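You operate a simulated robot arm through the tools that you are given. There is no shell and no other tool. Be economical: measure what you need, move in short steps, check, and stop when the job is done.

Carry out the task below with a simulated robot arm. There is one attempt and no reset: what you move stays moved.

## Task
Wipe board No. 56 with the folded grey cloth, then fill its mark box with the purple chalk.
Fine: put cloth and chalk back; leave the other board.
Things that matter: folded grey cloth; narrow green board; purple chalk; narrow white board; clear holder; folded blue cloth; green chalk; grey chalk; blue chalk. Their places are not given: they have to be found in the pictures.

Only the result counts: the job must be done as asked and must still hold three seconds after the hand-in. Knocking over, shifting, dropping, spilling or breaking anything else fails it.

## Robot
A 6-joint arm with a two-finger parallel gripper, fixed in place. Base frame: the origin is at the foot of the arm, x ahead of it, y to its left, z up; the work surface is at about z = 4. Lengths are in mm, angles in rad, forces in N, time in s.
With the tool pointing down near the work surface it reaches from about 180 to 460 mm from the base axis. Its first joint turns from -1.222 to 1.222 rad. Payload 1.9 kg.
Tool frame: the origin (TCP) lies between the finger pads and is the grasp point; the fingertips stand 23 mm ahead of it; z points along the fingers, y is the line along which they close. The gripper opens to 94 mm. The fingers are 38 mm wide and 10 mm thick; the gripper's body (54 by 96 mm) begins 39 mm behind the TCP.
Orientation is that of the tool frame in the base frame, as a unit quaternion [x, y, z, w]. With the fingers straight down and closing along the base's y, the tool's x points along the base's -x, its y along +y and its z along -z.

## Interface
- The arm moves only by the tool jog_arm. Its argument "deltas" is a list of rows, each a list of 7 numbers: the shift along the tool's x, y, z in units of 150 mm (1.0 is 150 mm), then the turn, a rotation vector about the tool's x, y, z in units of 180 degrees (1.0 is 180 degrees), then the gripper command, from -1 (shut) to 1 (fully open), values between in proportion. In form: [[tx, ty, tz, rx, ry, rz, fingers], ...]. A call has 1 to 12 rows; each row is the pose to reach, as a shift and turn from the pose commanded when the call began, along the tool's axes at that moment. A call with a number of a shift or a turn outside -1 to 1 is refused whole. Each row takes 0.2 s and may step no farther than 50 mm and 0.15 rad from the row before; otherwise, or with a gripper value out of range, the whole call is refused. Where a pose cannot be reached the arm comes as near as it can. A force on the tool above 40 N (or 10 N above the force at the start of the call, whichever is more), or a blocked arm, ends the call early, and 0.2 s more pass. Each finger travels about 108 mm/s and halts on what it meets, pressing with about 27 N; the grip force reading is that of the motor and also rises with nothing between the fingers. The clock runs only during rows and for 0.2 s after the last one: add rows that repeat a pose to give the fingers time. It gives the time, the measured TCP pose, the force on the tool (base axes), the opening and the grip force at its end, in the units of the frame above (readings bear some noise).
- Cameras (640 x 400 px; columns grow to the right, rows downward): "scene" is fixed at [34.3, 292.7, 453.8]; the picture's right is [-0.93, -0.37, 0.00], its down [-0.10, 0.25, -0.96] and it looks along [0.36, -0.89, -0.27] (base axes); focal length 321 px, centre (320, 200). "wrist" rides on the gripper at [-39, 0, -44] in the tool frame; the picture's right is [0.00, -1.00, 0.00], its down [0.97, 0.00, -0.24] and it looks along [0.24, 0.00, 0.97] (tool axes); focal length 218 px, centre (320, 200).
- grab_frame(camera): a new picture of that camera. No time passes.
- locate(camera, pixels): for up to 12 pixels [column, row] of the newest picture of that camera ("zoom" is the newest enlarged one), the place [x, y, z] in the base frame of the surface seen there, good to about 2 mm. No time passes.
- zoom(camera, box): a new picture of the part [left, top, right, bottom] of that camera's present view, enlarged. No time passes.
- sign_off(): hands the job in; it is judged then, once.

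Keep the steps short. Do not move on a guess: measure, check each grasp and each placing, and mend mistakes. In all there are 80 turns and 34 pictures (those below and enlarged ones count). Leave the gripper open and the arm clear of the work at the hand-in unless told otherwise, and finish with a single line.

The tools are called after "Emit:" as a command line: name --pt "numbers of a row" for each row, then --argument value for the rest, lists and objects as JSON in quotes. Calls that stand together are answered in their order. jog_arm: Moves the arm, as the interface text tells. Its arguments: {"type":"object","properties":{"deltas":{"type":"array","items":{"type":"array","items":{"type":"number"}}}},"required":["deltas"]} The other tools are called the same way: grab_frame (camera) takes a picture; locate (camera, pixels) gives the place of the surface under pixels of a picture; zoom (camera, box) takes an enlarged picture of a part of a camera's view; sign_off () hands the job in.

At the start:

```text
time_s: 0.0
eef_pos: [251.1, -116.1, 363.4]
ee_rot: [-0.001, 1.0, 0.002, 0.001]
force: [-0.8, 0.2, -0.9]
width: 94.1
gripper_force: 0.2
```

scene: 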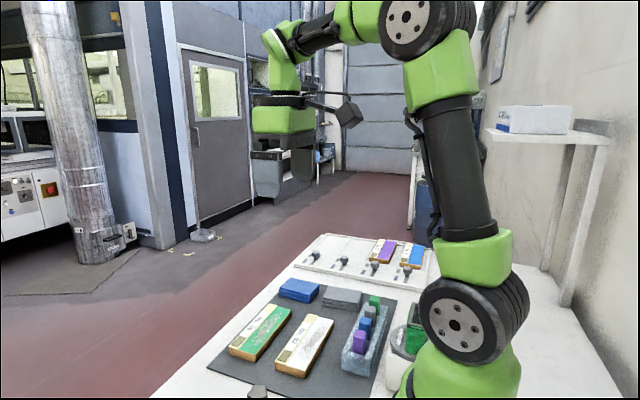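
wrist: 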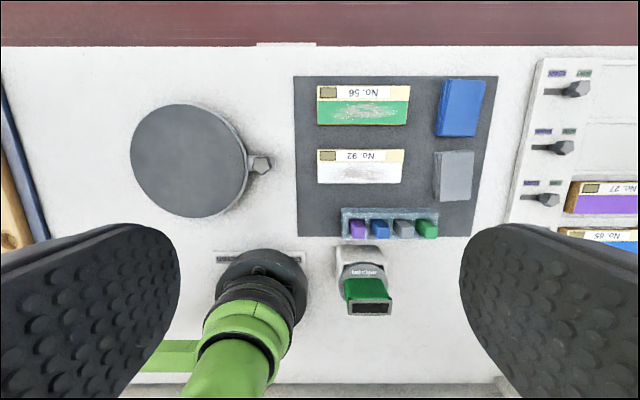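

I see board No. 56 (green) near (362,105) in the wrist view. I'll zoom in there for detail.

Emit:
zoom --camera "wrist" --box '[290, 70, 500, 250]'

Emit:
zoom --camera "scene" --box '[200, 230, 440, 400]'

Emit:
locate --camera "wrist" --pixels '[[318, 86], [410, 86], [318, 124], [406, 125], [328, 92], [444, 80], [484, 82], [436, 136], [476, 138], [434, 152], [473, 152], [453, 175]]'

Emit:
locate --camera "wrist" --pixels '[[358, 225], [358, 235], [380, 228], [403, 226], [427, 226], [342, 209], [438, 210], [435, 195], [470, 200], [362, 110], [300, 230], [360, 167]]'

```text
2.22 times, centred on (395, 160) of wrist
```

zoom: 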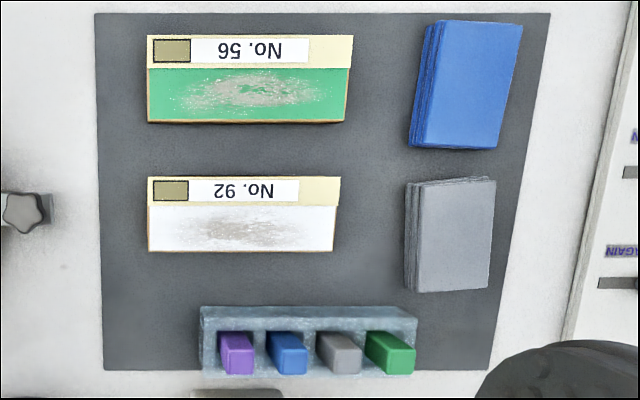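

```text
2.35 times, centred on (320, 315) of scene
```

zoom: 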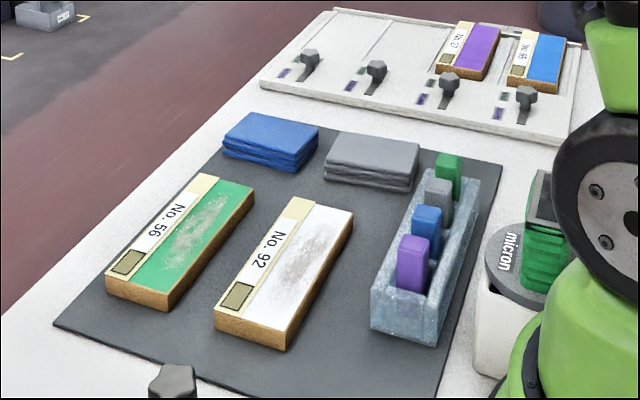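

```text
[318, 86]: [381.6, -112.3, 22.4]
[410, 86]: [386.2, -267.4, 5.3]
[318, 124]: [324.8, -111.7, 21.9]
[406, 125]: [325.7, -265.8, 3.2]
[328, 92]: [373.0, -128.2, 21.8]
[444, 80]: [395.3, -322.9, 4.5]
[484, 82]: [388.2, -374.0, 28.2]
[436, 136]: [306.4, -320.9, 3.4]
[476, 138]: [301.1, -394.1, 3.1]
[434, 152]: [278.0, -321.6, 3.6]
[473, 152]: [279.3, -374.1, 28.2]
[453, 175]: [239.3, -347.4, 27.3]
```

```text
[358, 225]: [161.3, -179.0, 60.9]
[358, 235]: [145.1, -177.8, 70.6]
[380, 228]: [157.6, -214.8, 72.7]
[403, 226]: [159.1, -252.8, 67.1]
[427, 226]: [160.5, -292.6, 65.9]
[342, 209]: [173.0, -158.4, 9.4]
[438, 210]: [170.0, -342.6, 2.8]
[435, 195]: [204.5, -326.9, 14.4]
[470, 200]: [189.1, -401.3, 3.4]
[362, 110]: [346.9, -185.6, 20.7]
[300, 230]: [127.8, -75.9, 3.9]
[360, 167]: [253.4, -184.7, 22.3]
```

The grey cloth is near (240,-348), the green board near (350,-186), and the chalks near (158,-180…-290). I'll move toward a point above the cloth for a closer look.

Emit:
jog_arm --pt "0 -0.25 0.15 0 0 0 1" --pt "0 -0.5 0.3 0 0 0 1" --pt "0 -0.75 0.45 0 0 0 1" --pt "0 -1.0 0.6 0 0 0 1"

```text
time_s: 1.0
eef_pos: [250.4, -264.7, 271.2]
ee_rot: [0.0, 1.0, 0.0, 0.001]
force: [-0.4, -1.0, -0.1]
width: 94.2
gripper_force: 0.1
```

The arm moved as planned. I'll take a wrist picture from here.

Emit:
grab_frame --camera "wrist"

```text
29 pictures are left
```

wrist: 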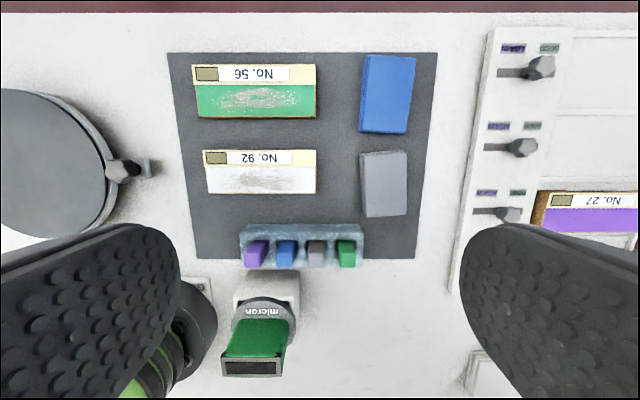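

I'll measure the grey cloth, the boards and the holder in this view.

Emit:
locate --camera "wrist" --pixels '[[366, 155], [404, 153], [405, 211], [370, 213], [385, 185], [193, 67], [314, 67], [314, 116], [198, 116], [198, 86], [312, 88], [206, 73]]'

Emit:
locate --camera "wrist" --pixels '[[250, 262], [266, 244], [246, 243], [287, 243], [241, 226], [361, 226], [242, 238], [362, 238], [314, 188], [208, 190], [412, 58], [363, 128]]'

Emit:
zoom --camera "wrist" --box '[180, 50, 430, 280]'

```text
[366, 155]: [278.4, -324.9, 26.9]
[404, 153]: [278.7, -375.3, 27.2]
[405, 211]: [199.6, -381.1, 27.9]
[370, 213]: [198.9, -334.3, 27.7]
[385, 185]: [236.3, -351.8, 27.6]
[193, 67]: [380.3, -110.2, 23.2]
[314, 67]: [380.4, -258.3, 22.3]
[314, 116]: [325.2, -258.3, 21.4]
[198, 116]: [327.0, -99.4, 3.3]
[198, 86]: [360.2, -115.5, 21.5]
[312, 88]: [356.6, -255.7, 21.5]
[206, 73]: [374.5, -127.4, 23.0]
```

```text
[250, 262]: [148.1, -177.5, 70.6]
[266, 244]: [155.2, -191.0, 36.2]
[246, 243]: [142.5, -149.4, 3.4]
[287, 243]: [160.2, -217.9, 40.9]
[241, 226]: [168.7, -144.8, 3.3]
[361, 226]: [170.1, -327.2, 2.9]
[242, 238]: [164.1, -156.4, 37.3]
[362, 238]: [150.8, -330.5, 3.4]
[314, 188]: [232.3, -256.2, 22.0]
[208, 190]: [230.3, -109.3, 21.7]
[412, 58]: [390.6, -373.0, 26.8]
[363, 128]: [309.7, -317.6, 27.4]
```

```text
1.74 times, centred on (305, 165) of wrist
```

zoom: 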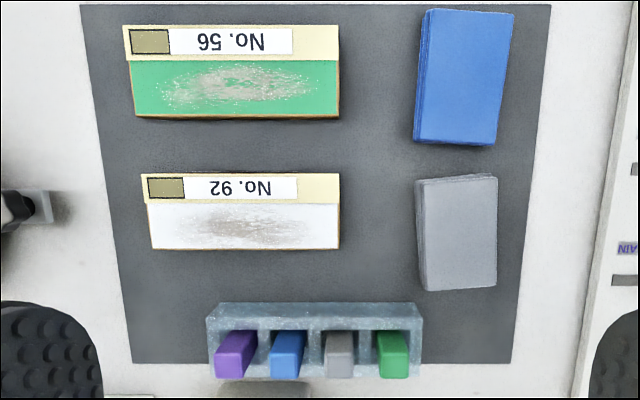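

The cloth's centre is about (239,-353), about 50 wide across y and turned by +0.09 rad. I'll go above it with a small turn.

Emit:
jog_arm --pt "0.02 -0.15 0.2 0 0 -0.007 1" --pt "0.04 -0.3 0.4 0 0 -0.013 1" --pt "0.06 -0.45 0.6 0 0 -0.02 1" --pt "0.076 -0.59 0.8 0 0 -0.027 1" --pt "0.076 -0.59 0.8 0 0 -0.027 1"

Emit:
grab_frame --camera "wrist"

```text
time_s: 2.2
eef_pos: [238.8, -352.4, 153.4]
ee_rot: [-0.042, 0.999, 0.0, 0.001]
force: [-0.4, -0.5, -0.4]
width: 94.0
gripper_force: 0.0
```

```text
27 pictures are left
```

wrist: 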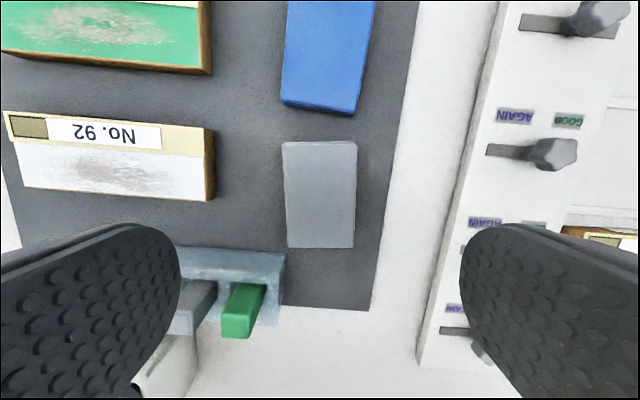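

The cloth looks aligned with the fingers now. I'll measure its edges precisely.

Emit:
locate --camera "wrist" --pixels '[[285, 144], [355, 144], [351, 245], [289, 245], [320, 195], [286, 195], [354, 195], [235, 315], [236, 335], [255, 262], [282, 256], [400, 200]]'

```text
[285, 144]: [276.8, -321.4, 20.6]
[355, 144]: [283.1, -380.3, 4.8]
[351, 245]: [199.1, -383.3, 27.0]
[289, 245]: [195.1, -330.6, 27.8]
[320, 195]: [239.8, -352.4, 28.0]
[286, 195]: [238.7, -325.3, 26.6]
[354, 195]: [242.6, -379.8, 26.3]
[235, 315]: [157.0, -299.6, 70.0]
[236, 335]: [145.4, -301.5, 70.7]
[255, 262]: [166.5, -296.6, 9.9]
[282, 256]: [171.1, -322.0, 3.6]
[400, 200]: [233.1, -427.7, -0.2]
```

The centre is confirmed at (240,-352.5), 55 wide and with its top at 28. I'll descend to TCP z≈34 and close.

Emit:
jog_arm --pt "0 0 0.25 0 0 0 1" --pt "0 0 0.5 0 0 0 1" --pt "0 0 0.7 0 0 0 1" --pt "0 0 0.793 0 0 0 1" --pt "0 0 0.793 0 0 0 1" --pt "0 0 0.793 0 0 0 -0.2" --pt "0 0 0.793 0 0 0 -0.2" --pt "0 0 0.793 0 0 0 -0.2"

```text
time_s: 4.0
eef_pos: [241.1, -353.2, 33.4]
ee_rot: [-0.042, 0.999, -0.001, 0.001]
force: [-0.3, -0.7, 0.6]
width: 56.7
gripper_force: 26.8
```

Gripped at 56.7 mm. I'll lift it 70 mm.

Emit:
jog_arm --pt "0 0 -0.15 0 0 0 -0.2" --pt "0 0 -0.3 0 0 0 -0.2" --pt "0 0 -0.46 0 0 0 -0.2"

Emit:
grab_frame --camera "wrist"

```text
time_s: 4.8
eef_pos: [239.8, -353.9, 102.7]
ee_rot: [-0.041, 0.999, 0.0, 0.001]
force: [0.7, 0.2, -1.0]
width: 56.7
gripper_force: 27.3
```

```text
26 pictures are left
```

wrist: 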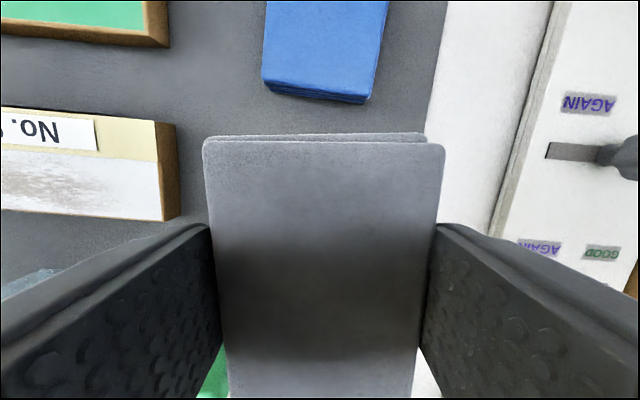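

The cloth is held. I'll carry it above the right end of the green board, at (345,-230), and square up the yaw.

Emit:
jog_arm --pt "-0.192 0.192 0 0 0 0.007 -0.2" --pt "-0.384 0.384 0 0 0 0.014 -0.2" --pt "-0.577 0.577 0 0 0 0.02 -0.2" --pt "-0.769 0.769 0 0 0 0.027 -0.2" --pt "-0.769 0.769 0 0 0 0.027 -0.2"

Emit:
grab_frame --camera "scene"

```text
time_s: 6.0
eef_pos: [345.6, -228.6, 103.3]
ee_rot: [0.0, 1.0, 0.0, 0.001]
force: [0.4, 0.4, -0.2]
width: 57.1
gripper_force: 27.0
```

```text
25 pictures are left
```

scene: 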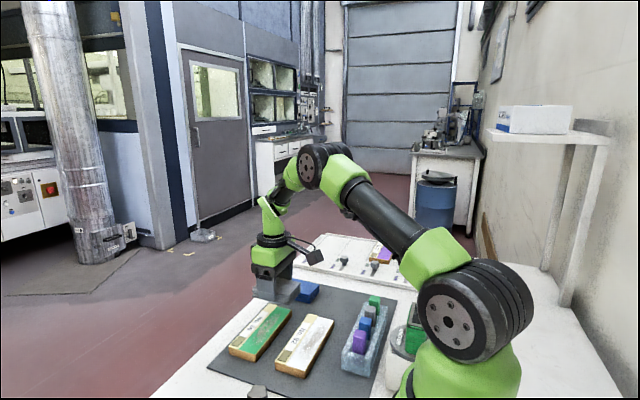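

Above the board. I'll lower to TCP z≈53, just above expected contact, and then ease down.

Emit:
jog_arm --pt "0 0 0.2 0 0 0 -0.2" --pt "0 0 0.32 0 0 0 -0.2" --pt "0 0 0.333 0 0 0 -0.2" --pt "0 0 0.333 0 0 0 -0.2"

Emit:
jog_arm --pt "0 0 0.007 0 0 0 -0.2" --pt "0 0 0.014 0 0 0 -0.2" --pt "0 0 0.02 0 0 0 -0.2" --pt "0 0 0.02 0 0 0 -0.2"

```text
time_s: 7.0
eef_pos: [345.5, -227.7, 53.5]
ee_rot: [0.0, 1.0, 0.001, 0.001]
force: [0.2, -0.6, 0.2]
width: 56.8
gripper_force: 27.2
```

```text
time_s: 8.0
eef_pos: [346.3, -229.7, 49.7]
ee_rot: [0.0, 1.0, 0.001, 0.003]
force: [-3.1, -0.2, 12.9]
width: 56.7
gripper_force: 26.9
```

Contact at 12.9 N. I'll ease off by 1 mm and wipe gently toward +y, checking the force.

Emit:
jog_arm --pt "0 0 -0.007 0 0 0 -0.2" --pt "0 0.04 -0.007 0 0 0 -0.2" --pt "0 0.08 -0.007 0 0 0 -0.2" --pt "0 0.12 -0.007 0 0 0 -0.2" --pt "0 0.16 -0.007 0 0 0 -0.2"

Emit:
grab_frame --camera "scene"

```text
time_s: 9.2
eef_pos: [344.8, -204.2, 51.6]
ee_rot: [0.0, 1.0, 0.001, 0.001]
force: [-0.6, -0.4, 0.3]
width: 56.5
gripper_force: 27.2
```

```text
24 pictures are left
```

scene: 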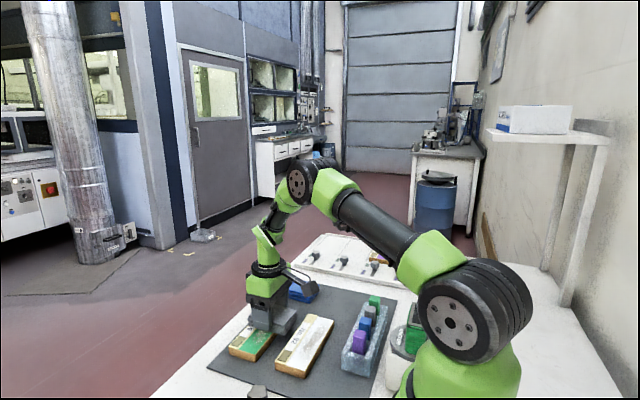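

Contact was lost (0.3 N). I'll lower 0.8 mm and read the force.

Emit:
jog_arm --pt "0 0 0.005 0 0 0 -0.2" --pt "0 0 0.005 0 0 0 -0.2"

```text
time_s: 9.8
eef_pos: [345.1, -203.9, 51.5]
ee_rot: [0.0, 1.0, 0.001, 0.001]
force: [-2.2, 1.7, 9.2]
width: 56.5
gripper_force: 27.3
```

9.2 N is a good pressure. I'll stroke toward +y to about y=-142, in short rows.

Emit:
jog_arm --pt "0 0.05 0 0 0 0 -0.2" --pt "0 0.1 0 0 0 0 -0.2" --pt "0 0.15 0 0 0 0 -0.2" --pt "0 0.2 0 0 0 0 -0.2"

```text
time_s: 10.8
eef_pos: [345.0, -174.9, 50.5]
ee_rot: [0.0, 1.0, 0.0, 0.001]
force: [-0.7, -5.7, 9.1]
width: 56.7
gripper_force: 27.1
```

Pressure is steady at 9 N with 5.7 N drag. I'll continue to the left end and check that the board has not shifted.

Emit:
jog_arm --pt "0 0.05 0 0 0 0 -0.2" --pt "0 0.1 0 0 0 0 -0.2" --pt "0 0.15 0 0 0 0 -0.2" --pt "0 0.2 0 0 0 0 -0.2" --pt "0 0.24 0 0 0 0 -0.2"

Emit:
grab_frame --camera "scene"

```text
time_s: 12.0
eef_pos: [344.6, -137.5, 51.6]
ee_rot: [0.001, 1.0, 0.0, 0.001]
force: [1.2, -3.1, 6.7]
width: 56.8
gripper_force: 27.3
```

```text
23 pictures are left
```

scene: 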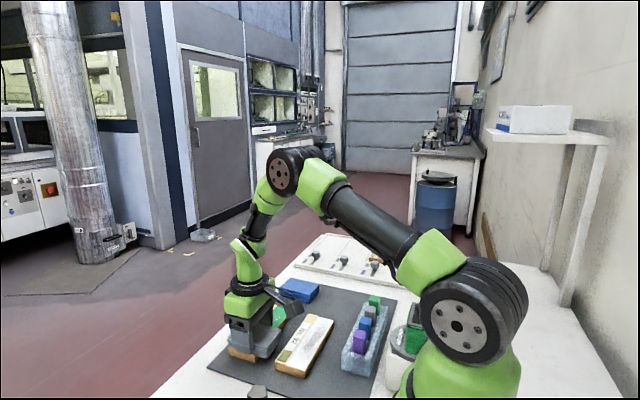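

The board's front corner is still at (250,360), so it has not moved. I'll make the return stroke toward -y, ending near y=-230.

Emit:
jog_arm --pt "0 -0.06 0.003 0 0 0 -0.2" --pt "0 -0.12 0.003 0 0 0 -0.2" --pt "0 -0.18 0.003 0 0 0 -0.2" --pt "0 -0.24 0.003 0 0 0 -0.2" --pt "0 -0.3 0.003 0 0 0 -0.2" --pt "0 -0.36 0.003 0 0 0 -0.2" --pt "0 -0.42 0.003 0 0 0 -0.2" --pt "0 -0.48 0.003 0 0 0 -0.2" --pt "0 -0.54 0.003 0 0 0 -0.2" --pt "0 -0.6 0.003 0 0 0 -0.2"

Emit:
jog_arm --pt "0 0 -0.15 0 0 0 -0.2" --pt "0 0 -0.35 0 0 0 -0.2" --pt "0 -0.2 -0.5 0 0 0 -0.2" --pt "0 -0.4 -0.5 0 0 0 -0.2" --pt "0.1 -0.6 -0.5 0 0 0 -0.2" --pt "0.1 -0.6 -0.5 0 0 0 -0.2"

Emit:
grab_frame --camera "scene"

```text
time_s: 14.2
eef_pos: [344.8, -228.3, 50.6]
ee_rot: [-0.001, 1.0, 0.0, 0.001]
force: [0.2, 11.5, 26.4]
width: 57.0
gripper_force: 26.9
```

```text
time_s: 15.6
eef_pos: [330.2, -318.7, 124.7]
ee_rot: [-0.001, 1.0, 0.0, 0.001]
force: [-0.1, 0.4, -0.2]
width: 56.8
gripper_force: 26.5
```

```text
22 pictures are left
```

scene: 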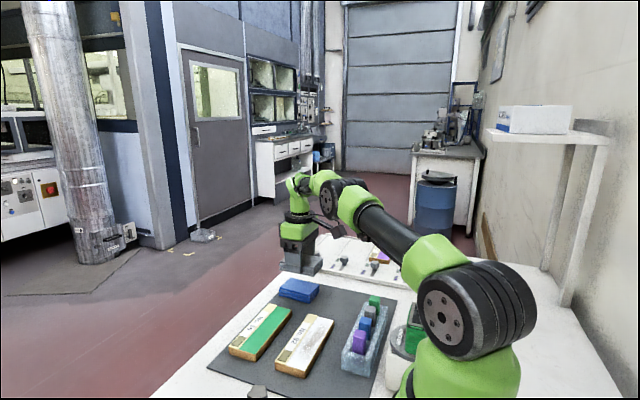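

The lift was clean. I'll zoom on the boards to check the wipe.

Emit:
zoom --camera "scene" --box '[210, 290, 350, 385]'

Emit:
locate --camera "scene" --pixels '[[235, 347], [240, 340], [268, 305], [290, 310], [256, 355], [265, 335]]'

```text
4.21 times, centred on (280, 338) of scene
```

zoom: 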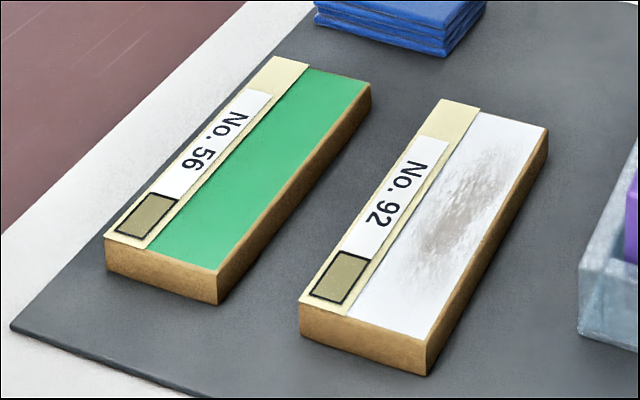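

```text
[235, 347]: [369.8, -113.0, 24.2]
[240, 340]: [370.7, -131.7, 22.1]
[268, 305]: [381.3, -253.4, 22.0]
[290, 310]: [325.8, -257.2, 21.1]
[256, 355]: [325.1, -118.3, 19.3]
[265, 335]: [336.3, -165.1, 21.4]
```

The board is fully clean and has not shifted. I'll take the cloth back above its original spot at (240,-354), with the original yaw.

Emit:
jog_arm --pt "0.2 -0.08 0 0 0 -0.009 -0.2" --pt "0.4 -0.16 0.1 0 0 -0.018 -0.2" --pt "0.602 -0.231 0.2 0 0 -0.027 -0.2" --pt "0.602 -0.231 0.4 0 0 -0.027 -0.2" --pt "0.602 -0.231 0.55 0 0 -0.027 -0.2" --pt "0.602 -0.231 0.595 0 0 -0.027 -0.2" --pt "0.602 -0.231 0.602 0 0 -0.027 -0.2" --pt "0.602 -0.231 0.602 0 0 -0.027 -0.2"

```text
time_s: 17.4
eef_pos: [240.3, -353.0, 35.0]
ee_rot: [-0.042, 0.999, 0.001, 0.002]
force: [-0.8, -0.3, -1.1]
width: 57.0
gripper_force: 27.0
```

At the original pose, with practically no force yet. I'll lower 0.8 mm, open, and rise.

Emit:
jog_arm --pt "0 0 0.005 0 0 0 -0.2" --pt "0 0 0.005 0 0 0 0.3" --pt "0 0 0.005 0 0 0 1" --pt "0 0 0.005 0 0 0 1" --pt "0 0 -0.2 0 0 0 1" --pt "0 0 -0.5 0 0 0 1" --pt "0 0 -0.8 0 0 0 1"

Emit:
grab_frame --camera "wrist"

```text
time_s: 19.0
eef_pos: [238.9, -353.5, 155.1]
ee_rot: [-0.042, 0.999, 0.001, 0.001]
force: [-1.2, 0.4, 1.3]
width: 94.3
gripper_force: 0.1
```

```text
20 pictures are left
```

wrist: 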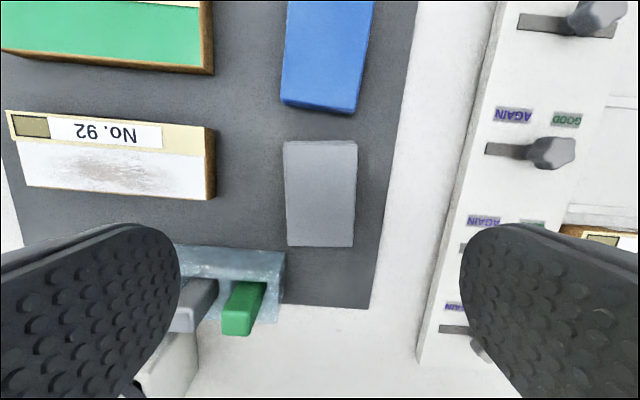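

The cloth is back in the same place. I'll go to view the purple chalk, squaring the yaw on the way.

Emit:
jog_arm --pt "0.1 0.243 -0.05 0 0 0.007 1" --pt "0.21 0.486 -0.1 0 0 0.014 1" --pt "0.315 0.729 -0.1 0 0 0.02 1" --pt "0.42 0.972 -0.1 0 0 0.027 1" --pt "0.42 0.972 -0.1 0 0 0.027 1"

Emit:
grab_frame --camera "wrist"

```text
time_s: 20.2
eef_pos: [164.9, -213.7, 171.6]
ee_rot: [0.001, 1.0, 0.001, 0.0]
force: [1.0, -1.0, 0.0]
width: 94.2
gripper_force: 0.1
```

```text
19 pictures are left
```

wrist: 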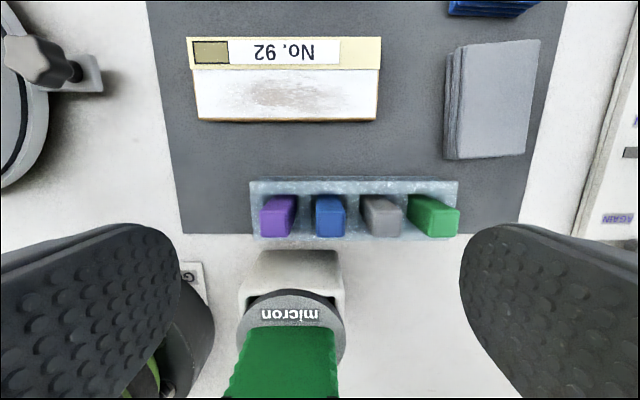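

I'll zoom on the holder and the jar.

Emit:
zoom --camera "wrist" --box '[230, 165, 470, 315]'

Emit:
locate --camera "wrist" --pixels '[[275, 222], [262, 213], [287, 213], [286, 234], [263, 234], [252, 184], [458, 183], [252, 234], [329, 222], [290, 315], [290, 345], [280, 296]]'

```text
2.67 times, centred on (350, 240) of wrist
```

zoom: 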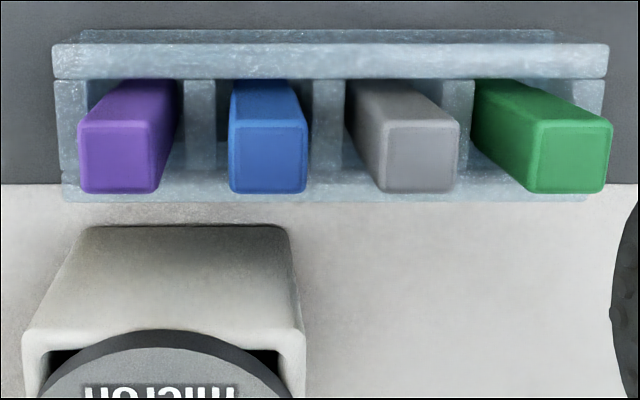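

```text
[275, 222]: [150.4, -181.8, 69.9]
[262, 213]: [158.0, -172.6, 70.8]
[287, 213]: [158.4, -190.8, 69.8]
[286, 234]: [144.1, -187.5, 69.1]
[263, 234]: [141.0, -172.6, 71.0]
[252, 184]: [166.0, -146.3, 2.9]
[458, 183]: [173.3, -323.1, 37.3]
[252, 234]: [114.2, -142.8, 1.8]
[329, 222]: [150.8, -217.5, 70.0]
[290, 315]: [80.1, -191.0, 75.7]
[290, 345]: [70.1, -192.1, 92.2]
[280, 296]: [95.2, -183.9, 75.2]
```

The purple chalk's centre is (150,-181.5), about 19×18, with its top at z 70. The neighbouring blue one is close in y, so I'll turn 90° to grip along x. I'll turn in place above the chalk.

Emit:
jog_arm --pt "0.008 0.018 0 0 0 0.0417 0.5" --pt "0.016 0.036 0 0 0 0.0833 0.3" --pt "0.025 0.054 0 0 0 0.125 0" --pt "0.033 0.072 0 0 0 0.1667 0" --pt "0.041 0.09 0 0 0 0.2083 0" --pt "0.049 0.108 0 0 0 0.25 0" --pt "0.057 0.126 0 0 0 0.2917 0" --pt "0.065 0.144 0 0 0 0.3333 0" --pt "0.073 0.162 0 0 0 0.375 0" --pt "0.082 0.18 0 0 0 0.4167 0" --pt "0.09 0.2 0 0 0 0.4583 0" --pt "0.098 0.22 0 0 0 0.5 0"

Emit:
grab_frame --camera "wrist"

```text
time_s: 22.8
eef_pos: [150.3, -179.2, 170.1]
ee_rot: [0.708, 0.706, 0.001, 0.0]
force: [0.3, -0.7, -0.7]
width: 46.9
gripper_force: 0.1
```

```text
17 pictures are left
```

wrist: 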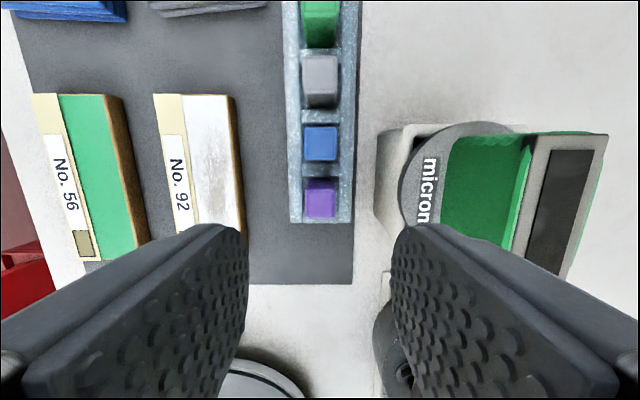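

I'll measure the chalk and the jar's near edges in this view.

Emit:
locate --camera "wrist" --pixels '[[305, 180], [334, 180], [334, 203], [306, 203], [320, 190], [320, 143], [378, 150], [378, 200], [404, 180], [440, 180], [600, 135], [356, 190]]'

Emit:
zoom --camera "wrist" --box '[270, 110, 430, 230]'

```text
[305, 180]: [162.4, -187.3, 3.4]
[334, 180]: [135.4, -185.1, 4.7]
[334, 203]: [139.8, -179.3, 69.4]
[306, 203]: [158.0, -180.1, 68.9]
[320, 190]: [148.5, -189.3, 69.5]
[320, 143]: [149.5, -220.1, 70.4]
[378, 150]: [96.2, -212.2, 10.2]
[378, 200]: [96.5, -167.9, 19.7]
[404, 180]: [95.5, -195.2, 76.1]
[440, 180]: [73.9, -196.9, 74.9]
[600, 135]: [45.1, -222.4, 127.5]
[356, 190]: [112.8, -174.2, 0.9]
```

```text
3.33 times, centred on (350, 170) of wrist
```

zoom: 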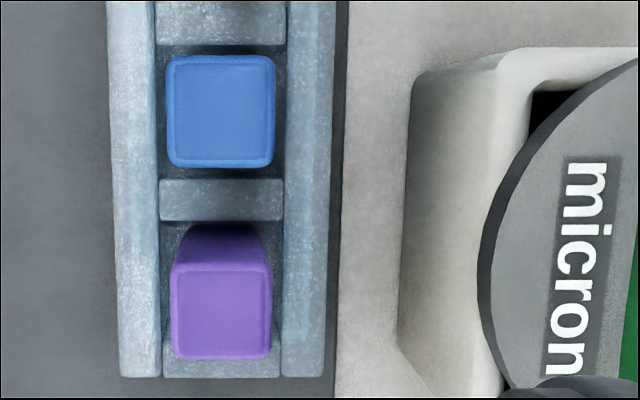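

The chalk is centred under the tool, within 1 mm, and there is clearance from the blue one. I'll descend to TCP z≈64, with the tips above the holder rim at 37.

Emit:
jog_arm --pt "0 0 0.2 0 0 0 0" --pt "0 0 0.4 0 0 0 0" --pt "0 0 0.6 0 0 0 0" --pt "0 0 0.7 0 0 0 0" --pt "0 0 0.7 0 0 0 0"

Emit:
grab_frame --camera "scene"

```text
time_s: 24.0
eef_pos: [149.4, -179.9, 64.9]
ee_rot: [0.708, 0.707, 0.0, 0.001]
force: [-0.1, -0.4, 0.5]
width: 47.2
gripper_force: 0.1
```

```text
15 pictures are left
```

scene: 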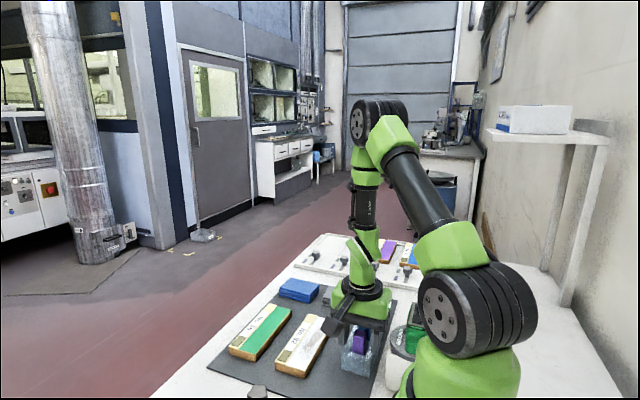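

The fingers straddle the purple chalk. I'll close on it.

Emit:
jog_arm --pt "0 0 0 0 0 0 -0.5" --pt "0 0 0 0 0 0 -0.8" --pt "0 0 0 0 0 0 -0.8"

Emit:
jog_arm --pt "0 0 -0.1 0 0 0 -0.8" --pt "0 0 -0.3 0 0 0 -0.8" --pt "0 0 -0.5 0 0 0 -0.8" --pt "0 0 -0.6 0 0 0 -0.8" --pt "0 0 -0.6 0 0 0 -0.8"

Emit:
grab_frame --camera "scene"

```text
time_s: 24.8
eef_pos: [149.7, -179.8, 65.5]
ee_rot: [0.707, 0.707, 0.001, 0.0]
force: [-0.7, 0.4, 0.7]
width: 20.1
gripper_force: 27.1
```

```text
time_s: 26.0
eef_pos: [150.5, -179.8, 155.3]
ee_rot: [0.707, 0.707, 0.0, 0.001]
force: [0.2, 0.5, -0.6]
width: 20.2
gripper_force: 26.6
```

```text
14 pictures are left
```

scene: 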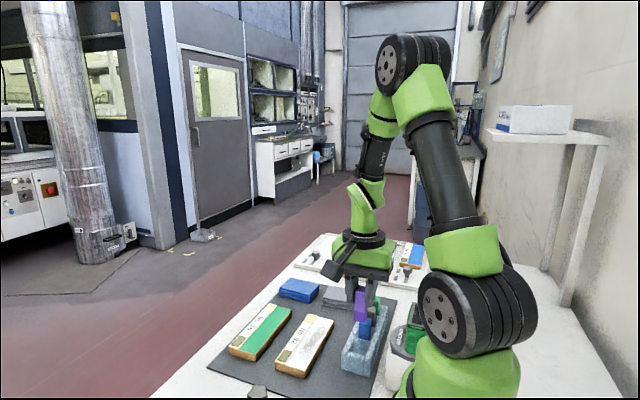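

The chalk is held at 20 mm. I'll find how far its lower end hangs.

Emit:
zoom --camera "scene" --box '[320, 260, 410, 360]'

Emit:
locate --camera "scene" --pixels '[[360, 300], [360, 317], [360, 320], [356, 318], [364, 321], [232, 345], [237, 340], [243, 345]]'

```text
4.00 times, centred on (365, 310) of scene
```

zoom: 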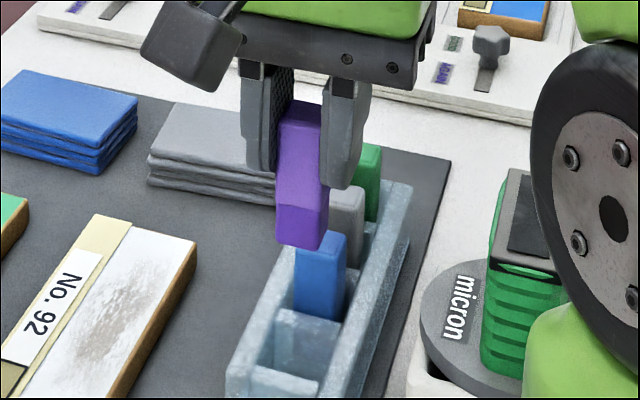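

```text
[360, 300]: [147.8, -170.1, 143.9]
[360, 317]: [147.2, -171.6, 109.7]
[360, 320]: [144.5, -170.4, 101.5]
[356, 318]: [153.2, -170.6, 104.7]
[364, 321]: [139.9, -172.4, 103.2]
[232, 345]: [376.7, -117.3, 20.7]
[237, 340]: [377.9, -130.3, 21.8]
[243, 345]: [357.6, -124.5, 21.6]
```

The chalk's bottom is about 56 mm below the TCP. Now I'll zoom closely on the mark box at (239,342) in the scene view.

Emit:
zoom --camera "scene" --box '[220, 325, 268, 355]'

```text
13.33 times, centred on (244, 340) of scene
```

zoom: 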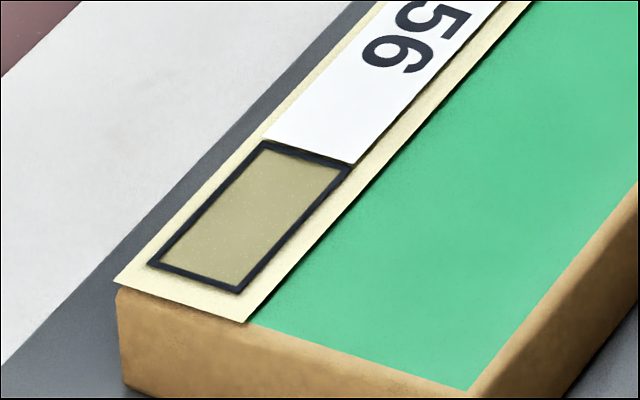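

Emit:
locate --camera "zoom" --pixels '[[265, 145], [348, 165], [238, 290], [153, 264], [250, 217], [116, 285], [246, 322], [300, 180], [200, 255]]'

```text
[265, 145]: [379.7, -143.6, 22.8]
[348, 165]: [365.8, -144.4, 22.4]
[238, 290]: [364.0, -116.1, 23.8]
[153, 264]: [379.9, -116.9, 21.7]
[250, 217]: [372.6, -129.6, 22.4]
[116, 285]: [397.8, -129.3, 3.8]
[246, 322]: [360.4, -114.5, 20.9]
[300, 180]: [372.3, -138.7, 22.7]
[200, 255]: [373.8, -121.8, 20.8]
```

The box spans x 364.5–380 and y −144…−116.5, with its centre at (372,-130). I'll carry the chalk there, high over the boards.

Emit:
jog_arm --pt "0.05 0.25 0 0 0 0 -0.8" --pt "0.1 0.5 0 0 0 0 -0.8" --pt "0.17 0.74 0 0 0 0 -0.8"

Emit:
jog_arm --pt "0.05 0.25 0 0 0 0 -0.8" --pt "0.1 0.5 0.05 0 0 0 -0.8" --pt "0.17 0.74 0.15 0 0 0 -0.8" --pt "0.17 0.74 0.3 0 0 0 -0.8" --pt "0.17 0.74 0.3 0 0 0 -0.8"

Emit:
grab_frame --camera "scene"

```text
time_s: 26.8
eef_pos: [261.9, -155.5, 155.5]
ee_rot: [0.708, 0.707, 0.001, 0.0]
force: [-0.3, 0.2, -0.4]
width: 20.3
gripper_force: 27.1
```

```text
time_s: 28.0
eef_pos: [372.2, -129.5, 108.6]
ee_rot: [0.707, 0.707, 0.001, 0.0]
force: [0.4, 0.3, -0.5]
width: 19.8
gripper_force: 26.7
```

```text
11 pictures are left
```

scene: 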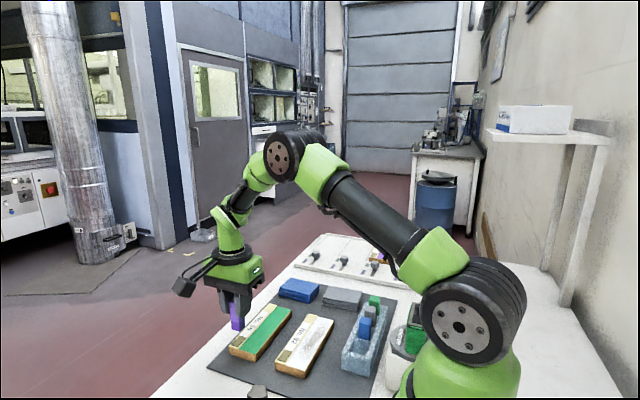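

I'm over the mark box. I'll lower to about z 82, then ease down in small steps until contact.

Emit:
jog_arm --pt "0 0 0.1 0 0 0 -0.8" --pt "0 0 0.173 0 0 0 -0.8" --pt "0 0 0.173 0 0 0 -0.8"

Emit:
jog_arm --pt "0 0 0.007 0 0 0 -0.8" --pt "0 0 0.014 0 0 0 -0.8" --pt "0 0 0.014 0 0 0 -0.8"

```text
time_s: 28.8
eef_pos: [372.6, -130.8, 83.5]
ee_rot: [0.708, 0.706, 0.001, 0.0]
force: [0.0, 0.5, -0.3]
width: 20.1
gripper_force: 26.9
```

```text
time_s: 29.6
eef_pos: [373.5, -129.0, 82.6]
ee_rot: [0.707, 0.707, 0.001, 0.0]
force: [-0.1, -0.5, -0.4]
width: 20.0
gripper_force: 27.3
```

No contact yet. I'll continue down in small steps.

Emit:
jog_arm --pt "0 0 0.005 0 0 0 -0.8" --pt "0 0 0.01 0 0 0 -0.8" --pt "0 0 0.01 0 0 0 -0.8"

Emit:
jog_arm --pt "0 0 0.005 0 0 0 -0.8" --pt "0 0 0.01 0 0 0 -0.8" --pt "0 0 0.01 0 0 0 -0.8"

```text
time_s: 30.4
eef_pos: [373.2, -130.6, 81.1]
ee_rot: [0.707, 0.707, 0.001, 0.0]
force: [0.3, -0.4, -0.1]
width: 19.9
gripper_force: 26.6
```

```text
time_s: 31.2
eef_pos: [372.3, -130.3, 79.3]
ee_rot: [0.708, 0.707, 0.001, 0.0]
force: [0.6, 0.0, 0.1]
width: 19.9
gripper_force: 27.9
```

Still free at 79.3. I'll continue.

Emit:
jog_arm --pt "0 0 0.005 0 0 0 -0.8" --pt "0 0 0.01 0 0 0 -0.8" --pt "0 0 0.01 0 0 0 -0.8"

Emit:
jog_arm --pt "0 0 0.005 0 0 0 -0.8" --pt "0 0 0.005 0 0 0 -0.8"

```text
time_s: 32.0
eef_pos: [372.9, -127.9, 78.2]
ee_rot: [0.707, 0.707, 0.001, 0.001]
force: [0.0, 0.1, 6.9]
width: 20.1
gripper_force: 27.4
```

```text
time_s: 32.6
eef_pos: [373.3, -129.3, 78.3]
ee_rot: [0.707, 0.707, 0.001, 0.001]
force: [-0.7, 0.2, 18.0]
width: 20.1
gripper_force: 27.2
```

Contact at 18 N. I'll ease off 0.5 mm and rub along y by ±4.5 mm inside the box.

Emit:
jog_arm --pt "0 0 -0.003 0 0 0 -0.8" --pt "0.015 0 -0.003 0 0 0 -0.8" --pt "0.03 0 -0.003 0 0 0 -0.8" --pt "0.015 0 -0.003 0 0 0 -0.8" --pt "0 0 -0.003 0 0 0 -0.8" --pt "-0.015 0 -0.003 0 0 0 -0.8" --pt "-0.03 0 -0.003 0 0 0 -0.8" --pt "-0.015 0 -0.003 0 0 0 -0.8" --pt "0 0 -0.003 0 0 0 -0.8"

Emit:
jog_arm --pt "0 0 -0.1 0 0 0 -0.8" --pt "0.2 0 -0.3 0 0 0 -0.8" --pt "0.2 -0.2 -0.5 0 0 0 -0.8" --pt "0.2 -0.45 -0.5 0 0 0 -0.8" --pt "0.2 -0.7 -0.5 0 0 0 -0.8"

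Emit:
zoom --camera "scene" --box '[220, 325, 268, 355]'

```text
time_s: 34.6
eef_pos: [372.2, -130.1, 77.0]
ee_rot: [0.707, 0.708, 0.001, 0.002]
force: [0.3, -6.0, 14.1]
width: 20.2
gripper_force: 27.1
```

```text
time_s: 35.8
eef_pos: [266.9, -100.4, 152.6]
ee_rot: [0.707, 0.707, 0.001, 0.001]
force: [-1.3, 0.5, 0.5]
width: 20.0
gripper_force: 26.6
```

```text
13.33 times, centred on (244, 340) of scene
```

zoom: 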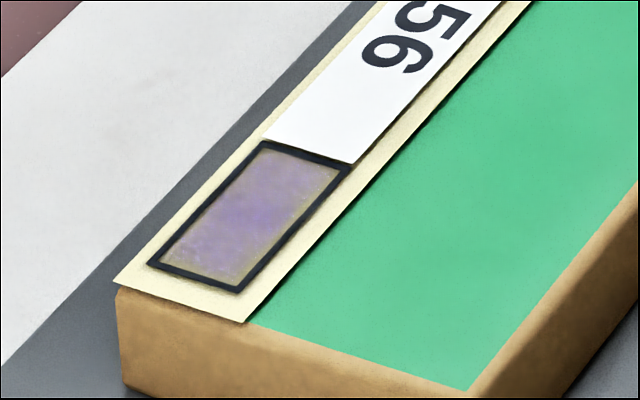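

The box is partly filled but faint at its edges. I'll return to the same pose and rub more.

Emit:
jog_arm --pt "0 0.25 0 0 0 0 -0.8" --pt "0 0.5 0 0 0 0 -0.8" --pt "0 0.7 0.2 0 0 0 -0.8" --pt "-0.2 0.7 0.35 0 0 0 -0.8" --pt "-0.2 0.7 0.47 0 0 0 -0.8" --pt "-0.2 0.7 0.49 0 0 0 -0.8" --pt "-0.2 0.7 0.497 0 0 0 -0.8" --pt "-0.2 0.7 0.498 0 0 0 -0.8"

```text
time_s: 37.6
eef_pos: [372.2, -129.9, 78.2]
ee_rot: [0.707, 0.707, 0.001, 0.001]
force: [-0.6, 0.5, 0.5]
width: 20.0
gripper_force: 26.8
```

Just above contact. I'll press 0.7 mm and rub along y by ±8 mm, at x offsets of +3 and −3 mm.

Emit:
jog_arm --pt "0 0 0.005 0 0 0 -0.8" --pt "0.02 0.02 0.005 0 0 0 -0.8" --pt "0.04 0.02 0.005 0 0 0 -0.8" --pt "0.053 0.02 0.005 0 0 0 -0.8" --pt "0.03 0.02 0.005 0 0 0 -0.8" --pt "0.01 0.02 0.005 0 0 0 -0.8" --pt "-0.01 0.02 0.005 0 0 0 -0.8" --pt "-0.03 0.02 0.005 0 0 0 -0.8" --pt "-0.053 0.02 0.005 0 0 0 -0.8" --pt "-0.053 0 0.005 0 0 0 -0.8"

Emit:
jog_arm --pt "0 -0.02 0 0 0 0 -0.8" --pt "0.02 -0.02 0 0 0 0 -0.8" --pt "0.04 -0.02 0 0 0 0 -0.8" --pt "0.06 -0.02 0 0 0 0 -0.8" --pt "0.08 -0.02 0 0 0 0 -0.8" --pt "0.106 -0.02 0 0 0 0 -0.8" --pt "0.106 0 0 0 0 0 -0.8" --pt "0.08 0 0 0 0 0 -0.8" --pt "0.053 0 0 0 0 0 -0.8" --pt "0.03 0 0 0 0 0 -0.8" --pt "0 0 0 0 0 0 -0.8" --pt "0.053 0 0 0 0 0 -0.8"

```text
time_s: 39.8
eef_pos: [372.4, -138.1, 76.6]
ee_rot: [0.707, 0.707, 0.001, 0.002]
force: [5.3, 0.1, 12.8]
width: 19.9
gripper_force: 26.9
```

```text
time_s: 42.4
eef_pos: [372.7, -130.1, 76.7]
ee_rot: [0.707, 0.707, 0.001, 0.0]
force: [-0.3, -0.5, 3.8]
width: 20.0
gripper_force: 27.1
```

Pressure fell to 3.8 N. I'll press 0.5 mm more, do one more pass, then lift and look.

Emit:
jog_arm --pt "0 0 0.004 0 0 0 -0.8" --pt "0.03 0.02 0.004 0 0 0 -0.8" --pt "0.053 0.02 0.004 0 0 0 -0.8" --pt "0.03 0.02 0.004 0 0 0 -0.8" --pt "0 0.02 0.004 0 0 0 -0.8" --pt "-0.03 0.02 0.004 0 0 0 -0.8" --pt "-0.053 0 0.004 0 0 0 -0.8" --pt "-0.053 -0.02 0.004 0 0 0 -0.8" --pt "-0.03 -0.02 0.004 0 0 0 -0.8" --pt "0 -0.02 0.004 0 0 0 -0.8" --pt "0.03 -0.02 0.004 0 0 0 -0.8" --pt "0.053 0 0.004 0 0 0 -0.8"

Emit:
jog_arm --pt "0 0 -0.1 0 0 0 -0.8" --pt "0.15 0 -0.3 0 0 0 -0.8" --pt "0.15 -0.2 -0.5 0 0 0 -0.8" --pt "0.15 -0.45 -0.5 0 0 0 -0.8" --pt "0.15 -0.7 -0.5 0 0 0 -0.8"

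Emit:
zoom --camera "scene" --box '[220, 325, 268, 355]'

```text
time_s: 45.0
eef_pos: [372.2, -121.1, 76.3]
ee_rot: [0.708, 0.706, 0.0, 0.0]
force: [-3.7, -4.7, 15.7]
width: 19.9
gripper_force: 26.1
```

```text
time_s: 46.2
eef_pos: [267.7, -100.3, 152.7]
ee_rot: [0.707, 0.707, 0.001, 0.0]
force: [-0.2, 0.0, -0.8]
width: 19.8
gripper_force: 27.7
```

```text
13.33 times, centred on (244, 340) of scene
```

zoom: 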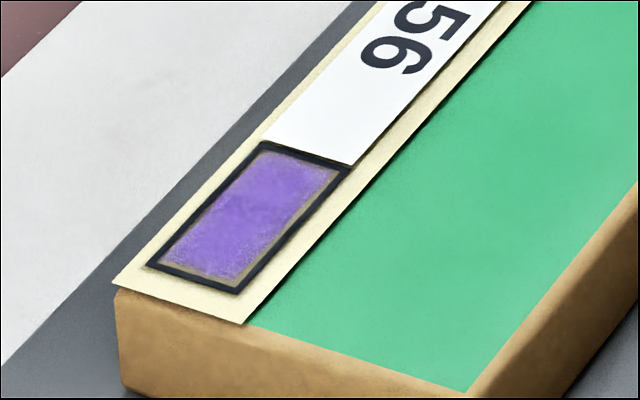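

The box is nicely filled, with only a thin rim left. I'll make one more light pass around the perimeter.

Emit:
jog_arm --pt "0 0.25 0 0 0 0 -0.8" --pt "0 0.5 0 0 0 0 -0.8" --pt "0 0.7 0.2 0 0 0 -0.8" --pt "-0.203 0.7 0.35 0 0 0 -0.8" --pt "-0.203 0.7 0.47 0 0 0 -0.8" --pt "-0.203 0.7 0.49 0 0 0 -0.8" --pt "-0.203 0.7 0.497 0 0 0 -0.8" --pt "-0.203 0.7 0.499 0 0 0 -0.8"

Emit:
jog_arm --pt "0 0 0.002 0 0 0 -0.8" --pt "0.03 0.03 0.002 0 0 0 -0.8" --pt "0.06 0.03 0.002 0 0 0 -0.8" --pt "0.06 0 0.002 0 0 0 -0.8" --pt "0.06 -0.03 0.002 0 0 0 -0.8" --pt "0.03 -0.03 0.002 0 0 0 -0.8" --pt "0 -0.03 0.002 0 0 0 -0.8" --pt "-0.03 -0.03 0.002 0 0 0 -0.8" --pt "-0.06 -0.03 0.002 0 0 0 -0.8" --pt "-0.06 0.03 0.002 0 0 0 -0.8" --pt "-0.03 0.03 0.002 0 0 0 -0.8" --pt "0 0.03 0.002 0 0 0 -0.8"

Emit:
jog_arm --pt "0 0 -0.1 0 0 0 -0.8" --pt "0.2 0 -0.3 0 0 0 -0.8" --pt "0.2 -0.2 -0.5 0 0 0 -0.8" --pt "0.2 -0.45 -0.5 0 0 0 -0.8" --pt "0.2 -0.73 -0.5 0 0 0 -0.8" --pt "0.2 -0.73 -0.5 0 0 0 -0.8"

Emit:
zoom --camera "scene" --box '[220, 325, 268, 355]'

```text
time_s: 48.0
eef_pos: [371.3, -130.3, 76.5]
ee_rot: [0.707, 0.707, 0.001, 0.001]
force: [0.0, -0.2, 0.4]
width: 20.0
gripper_force: 27.4
```

```text
time_s: 50.6
eef_pos: [377.7, -129.9, 76.5]
ee_rot: [0.707, 0.707, 0.0, 0.001]
force: [0.8, -3.6, 8.7]
width: 20.2
gripper_force: 27.1
```

```text
time_s: 52.0
eef_pos: [266.5, -98.7, 150.6]
ee_rot: [0.707, 0.707, 0.001, 0.001]
force: [0.4, 0.2, 0.5]
width: 20.1
gripper_force: 26.8
```

```text
13.33 times, centred on (244, 340) of scene
```

zoom: 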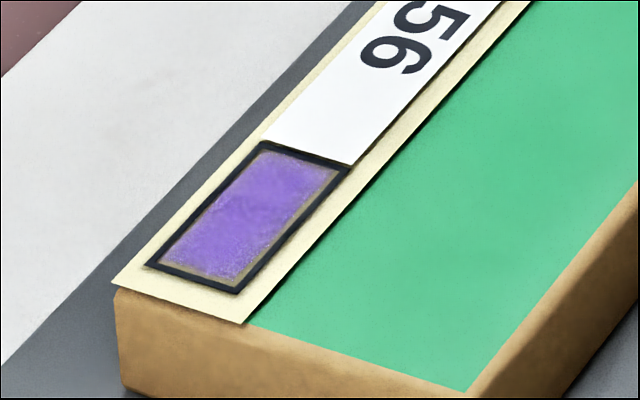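

The mark box is filled. I'll return the chalk above its slot by exactly reversing the commanded offsets, then look.

Emit:
jog_arm --pt "-0.135 -0.195 0 0 0 0 -0.8" --pt "-0.27 -0.39 0 0 0 0 -0.8" --pt "-0.405 -0.585 0 0 0 0 -0.8" --pt "-0.54 -0.78 0 0 0 0 -0.8" --pt "-0.54 -0.78 0.2 0 0 0 -0.8" --pt "-0.54 -0.78 0.3 0 0 0 -0.8" --pt "-0.54 -0.78 0.3 0 0 0 -0.8"

Emit:
zoom --camera "scene" --box '[320, 280, 410, 380]'

Emit:
zoom --camera "wrist" --box '[240, 60, 400, 400]'

```text
time_s: 53.6
eef_pos: [148.9, -180.1, 105.6]
ee_rot: [0.707, 0.707, 0.002, -0.001]
force: [0.0, -0.4, 0.3]
width: 20.1
gripper_force: 26.8
```

```text
4.00 times, centred on (365, 330) of scene
```

zoom: 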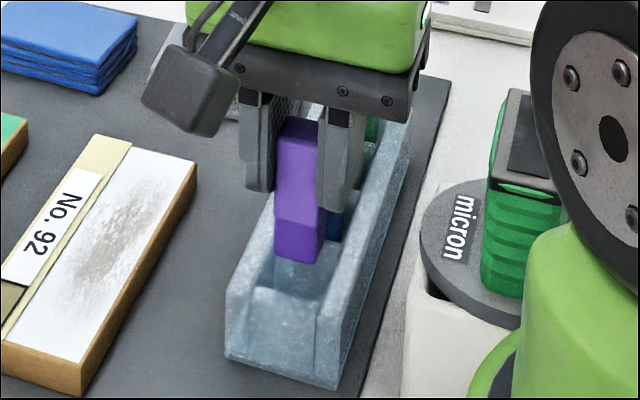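

```text
1.18 times, centred on (320, 230) of wrist
```

zoom: 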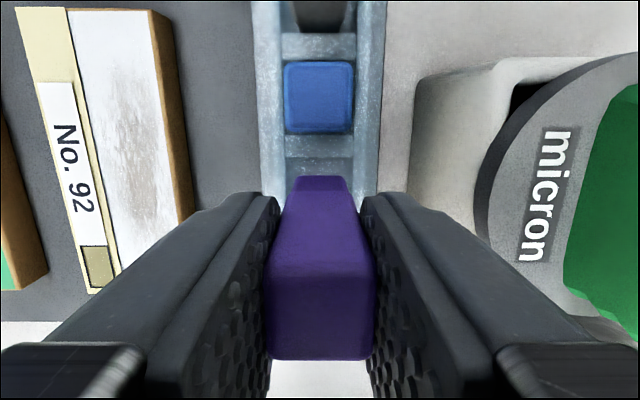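

The chalk is upright and in line with the slot. I'll lower it slowly.

Emit:
jog_arm --pt "0 0 0.06 0 0 0 -0.8" --pt "0 0 0.12 0 0 0 -0.8" --pt "0 0 0.18 0 0 0 -0.8" --pt "0 0 0.23 0 0 0 -0.8" --pt "0 0 0.265 0 0 0 -0.8" --pt "0 0 0.273 0 0 0 -0.8" --pt "0 0 0.273 0 0 0 -0.8"

```text
time_s: 55.2
eef_pos: [151.4, -180.8, 64.6]
ee_rot: [0.707, 0.707, 0.0, 0.001]
force: [-0.3, 0.4, -0.1]
width: 19.9
gripper_force: 27.1
```

It went into the slot freely, with no force. I'll lower about 1.2 mm more to seat it.

Emit:
jog_arm --pt "0 0 0.004 0 0 0 -0.8" --pt "0 0 0.008 0 0 0 -0.8" --pt "0 0 0.008 0 0 0 -0.8"

```text
time_s: 56.0
eef_pos: [149.7, -179.9, 62.5]
ee_rot: [0.707, 0.707, 0.001, -0.001]
force: [-2.1, 4.0, 23.5]
width: 20.2
gripper_force: 27.4
```

Seated on the floor (23 N). I'll ease up slightly, open to 47 mm, and rise.

Emit:
jog_arm --pt "0 0 -0.006 0 0 0 -0.8" --pt "0 0 -0.006 0 0 0 -0.4" --pt "0 0 -0.006 0 0 0 0" --pt "0 0 -0.006 0 0 0 0" --pt "0 0 -0.2 0 0 0 0" --pt "0 0 -0.5 0 0 0 0" --pt "0 0 -0.8 0 0 0 0" --pt "0 0 -0.9 0 0 0 0.5" --pt "0 0 -0.9 0 0 0 1"

Emit:
grab_frame --camera "scene"

Emit:
zoom --camera "scene" --box '[210, 260, 420, 390]'

```text
time_s: 58.0
eef_pos: [148.8, -180.0, 198.9]
ee_rot: [0.707, 0.707, 0.0, 0.001]
force: [0.2, 0.5, -0.3]
width: 94.3
gripper_force: 0.0
```

```text
5 pictures are left
```

scene: 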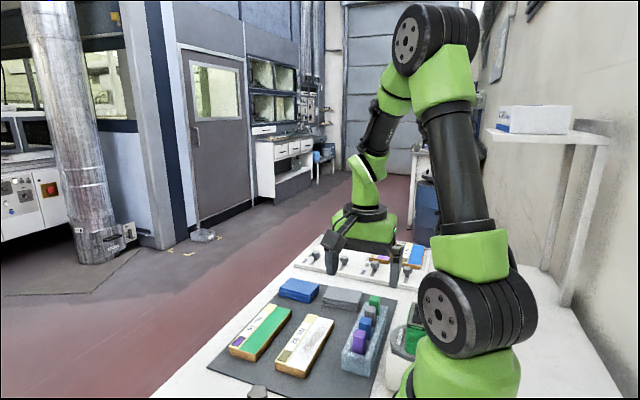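

```text
3.05 times, centred on (315, 325) of scene
```

zoom: 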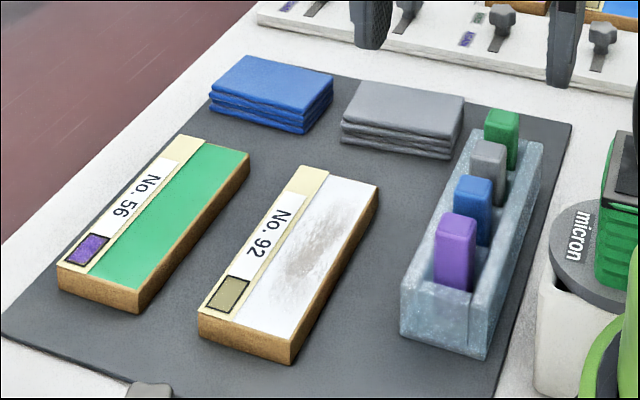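

Board 56 is clean and its box is purple. The cloth and chalk are back in place, board 92 is untouched, and the gripper is open and clear. I'll hand in now.

Emit:
sign_off

```text
The job is handed in.
```

Board No. 56 is wiped clean and its mark box is filled purple apart from a thin rim at the edges; the grey cloth and purple chalk are back in their places, and board No. 92 was left alone.
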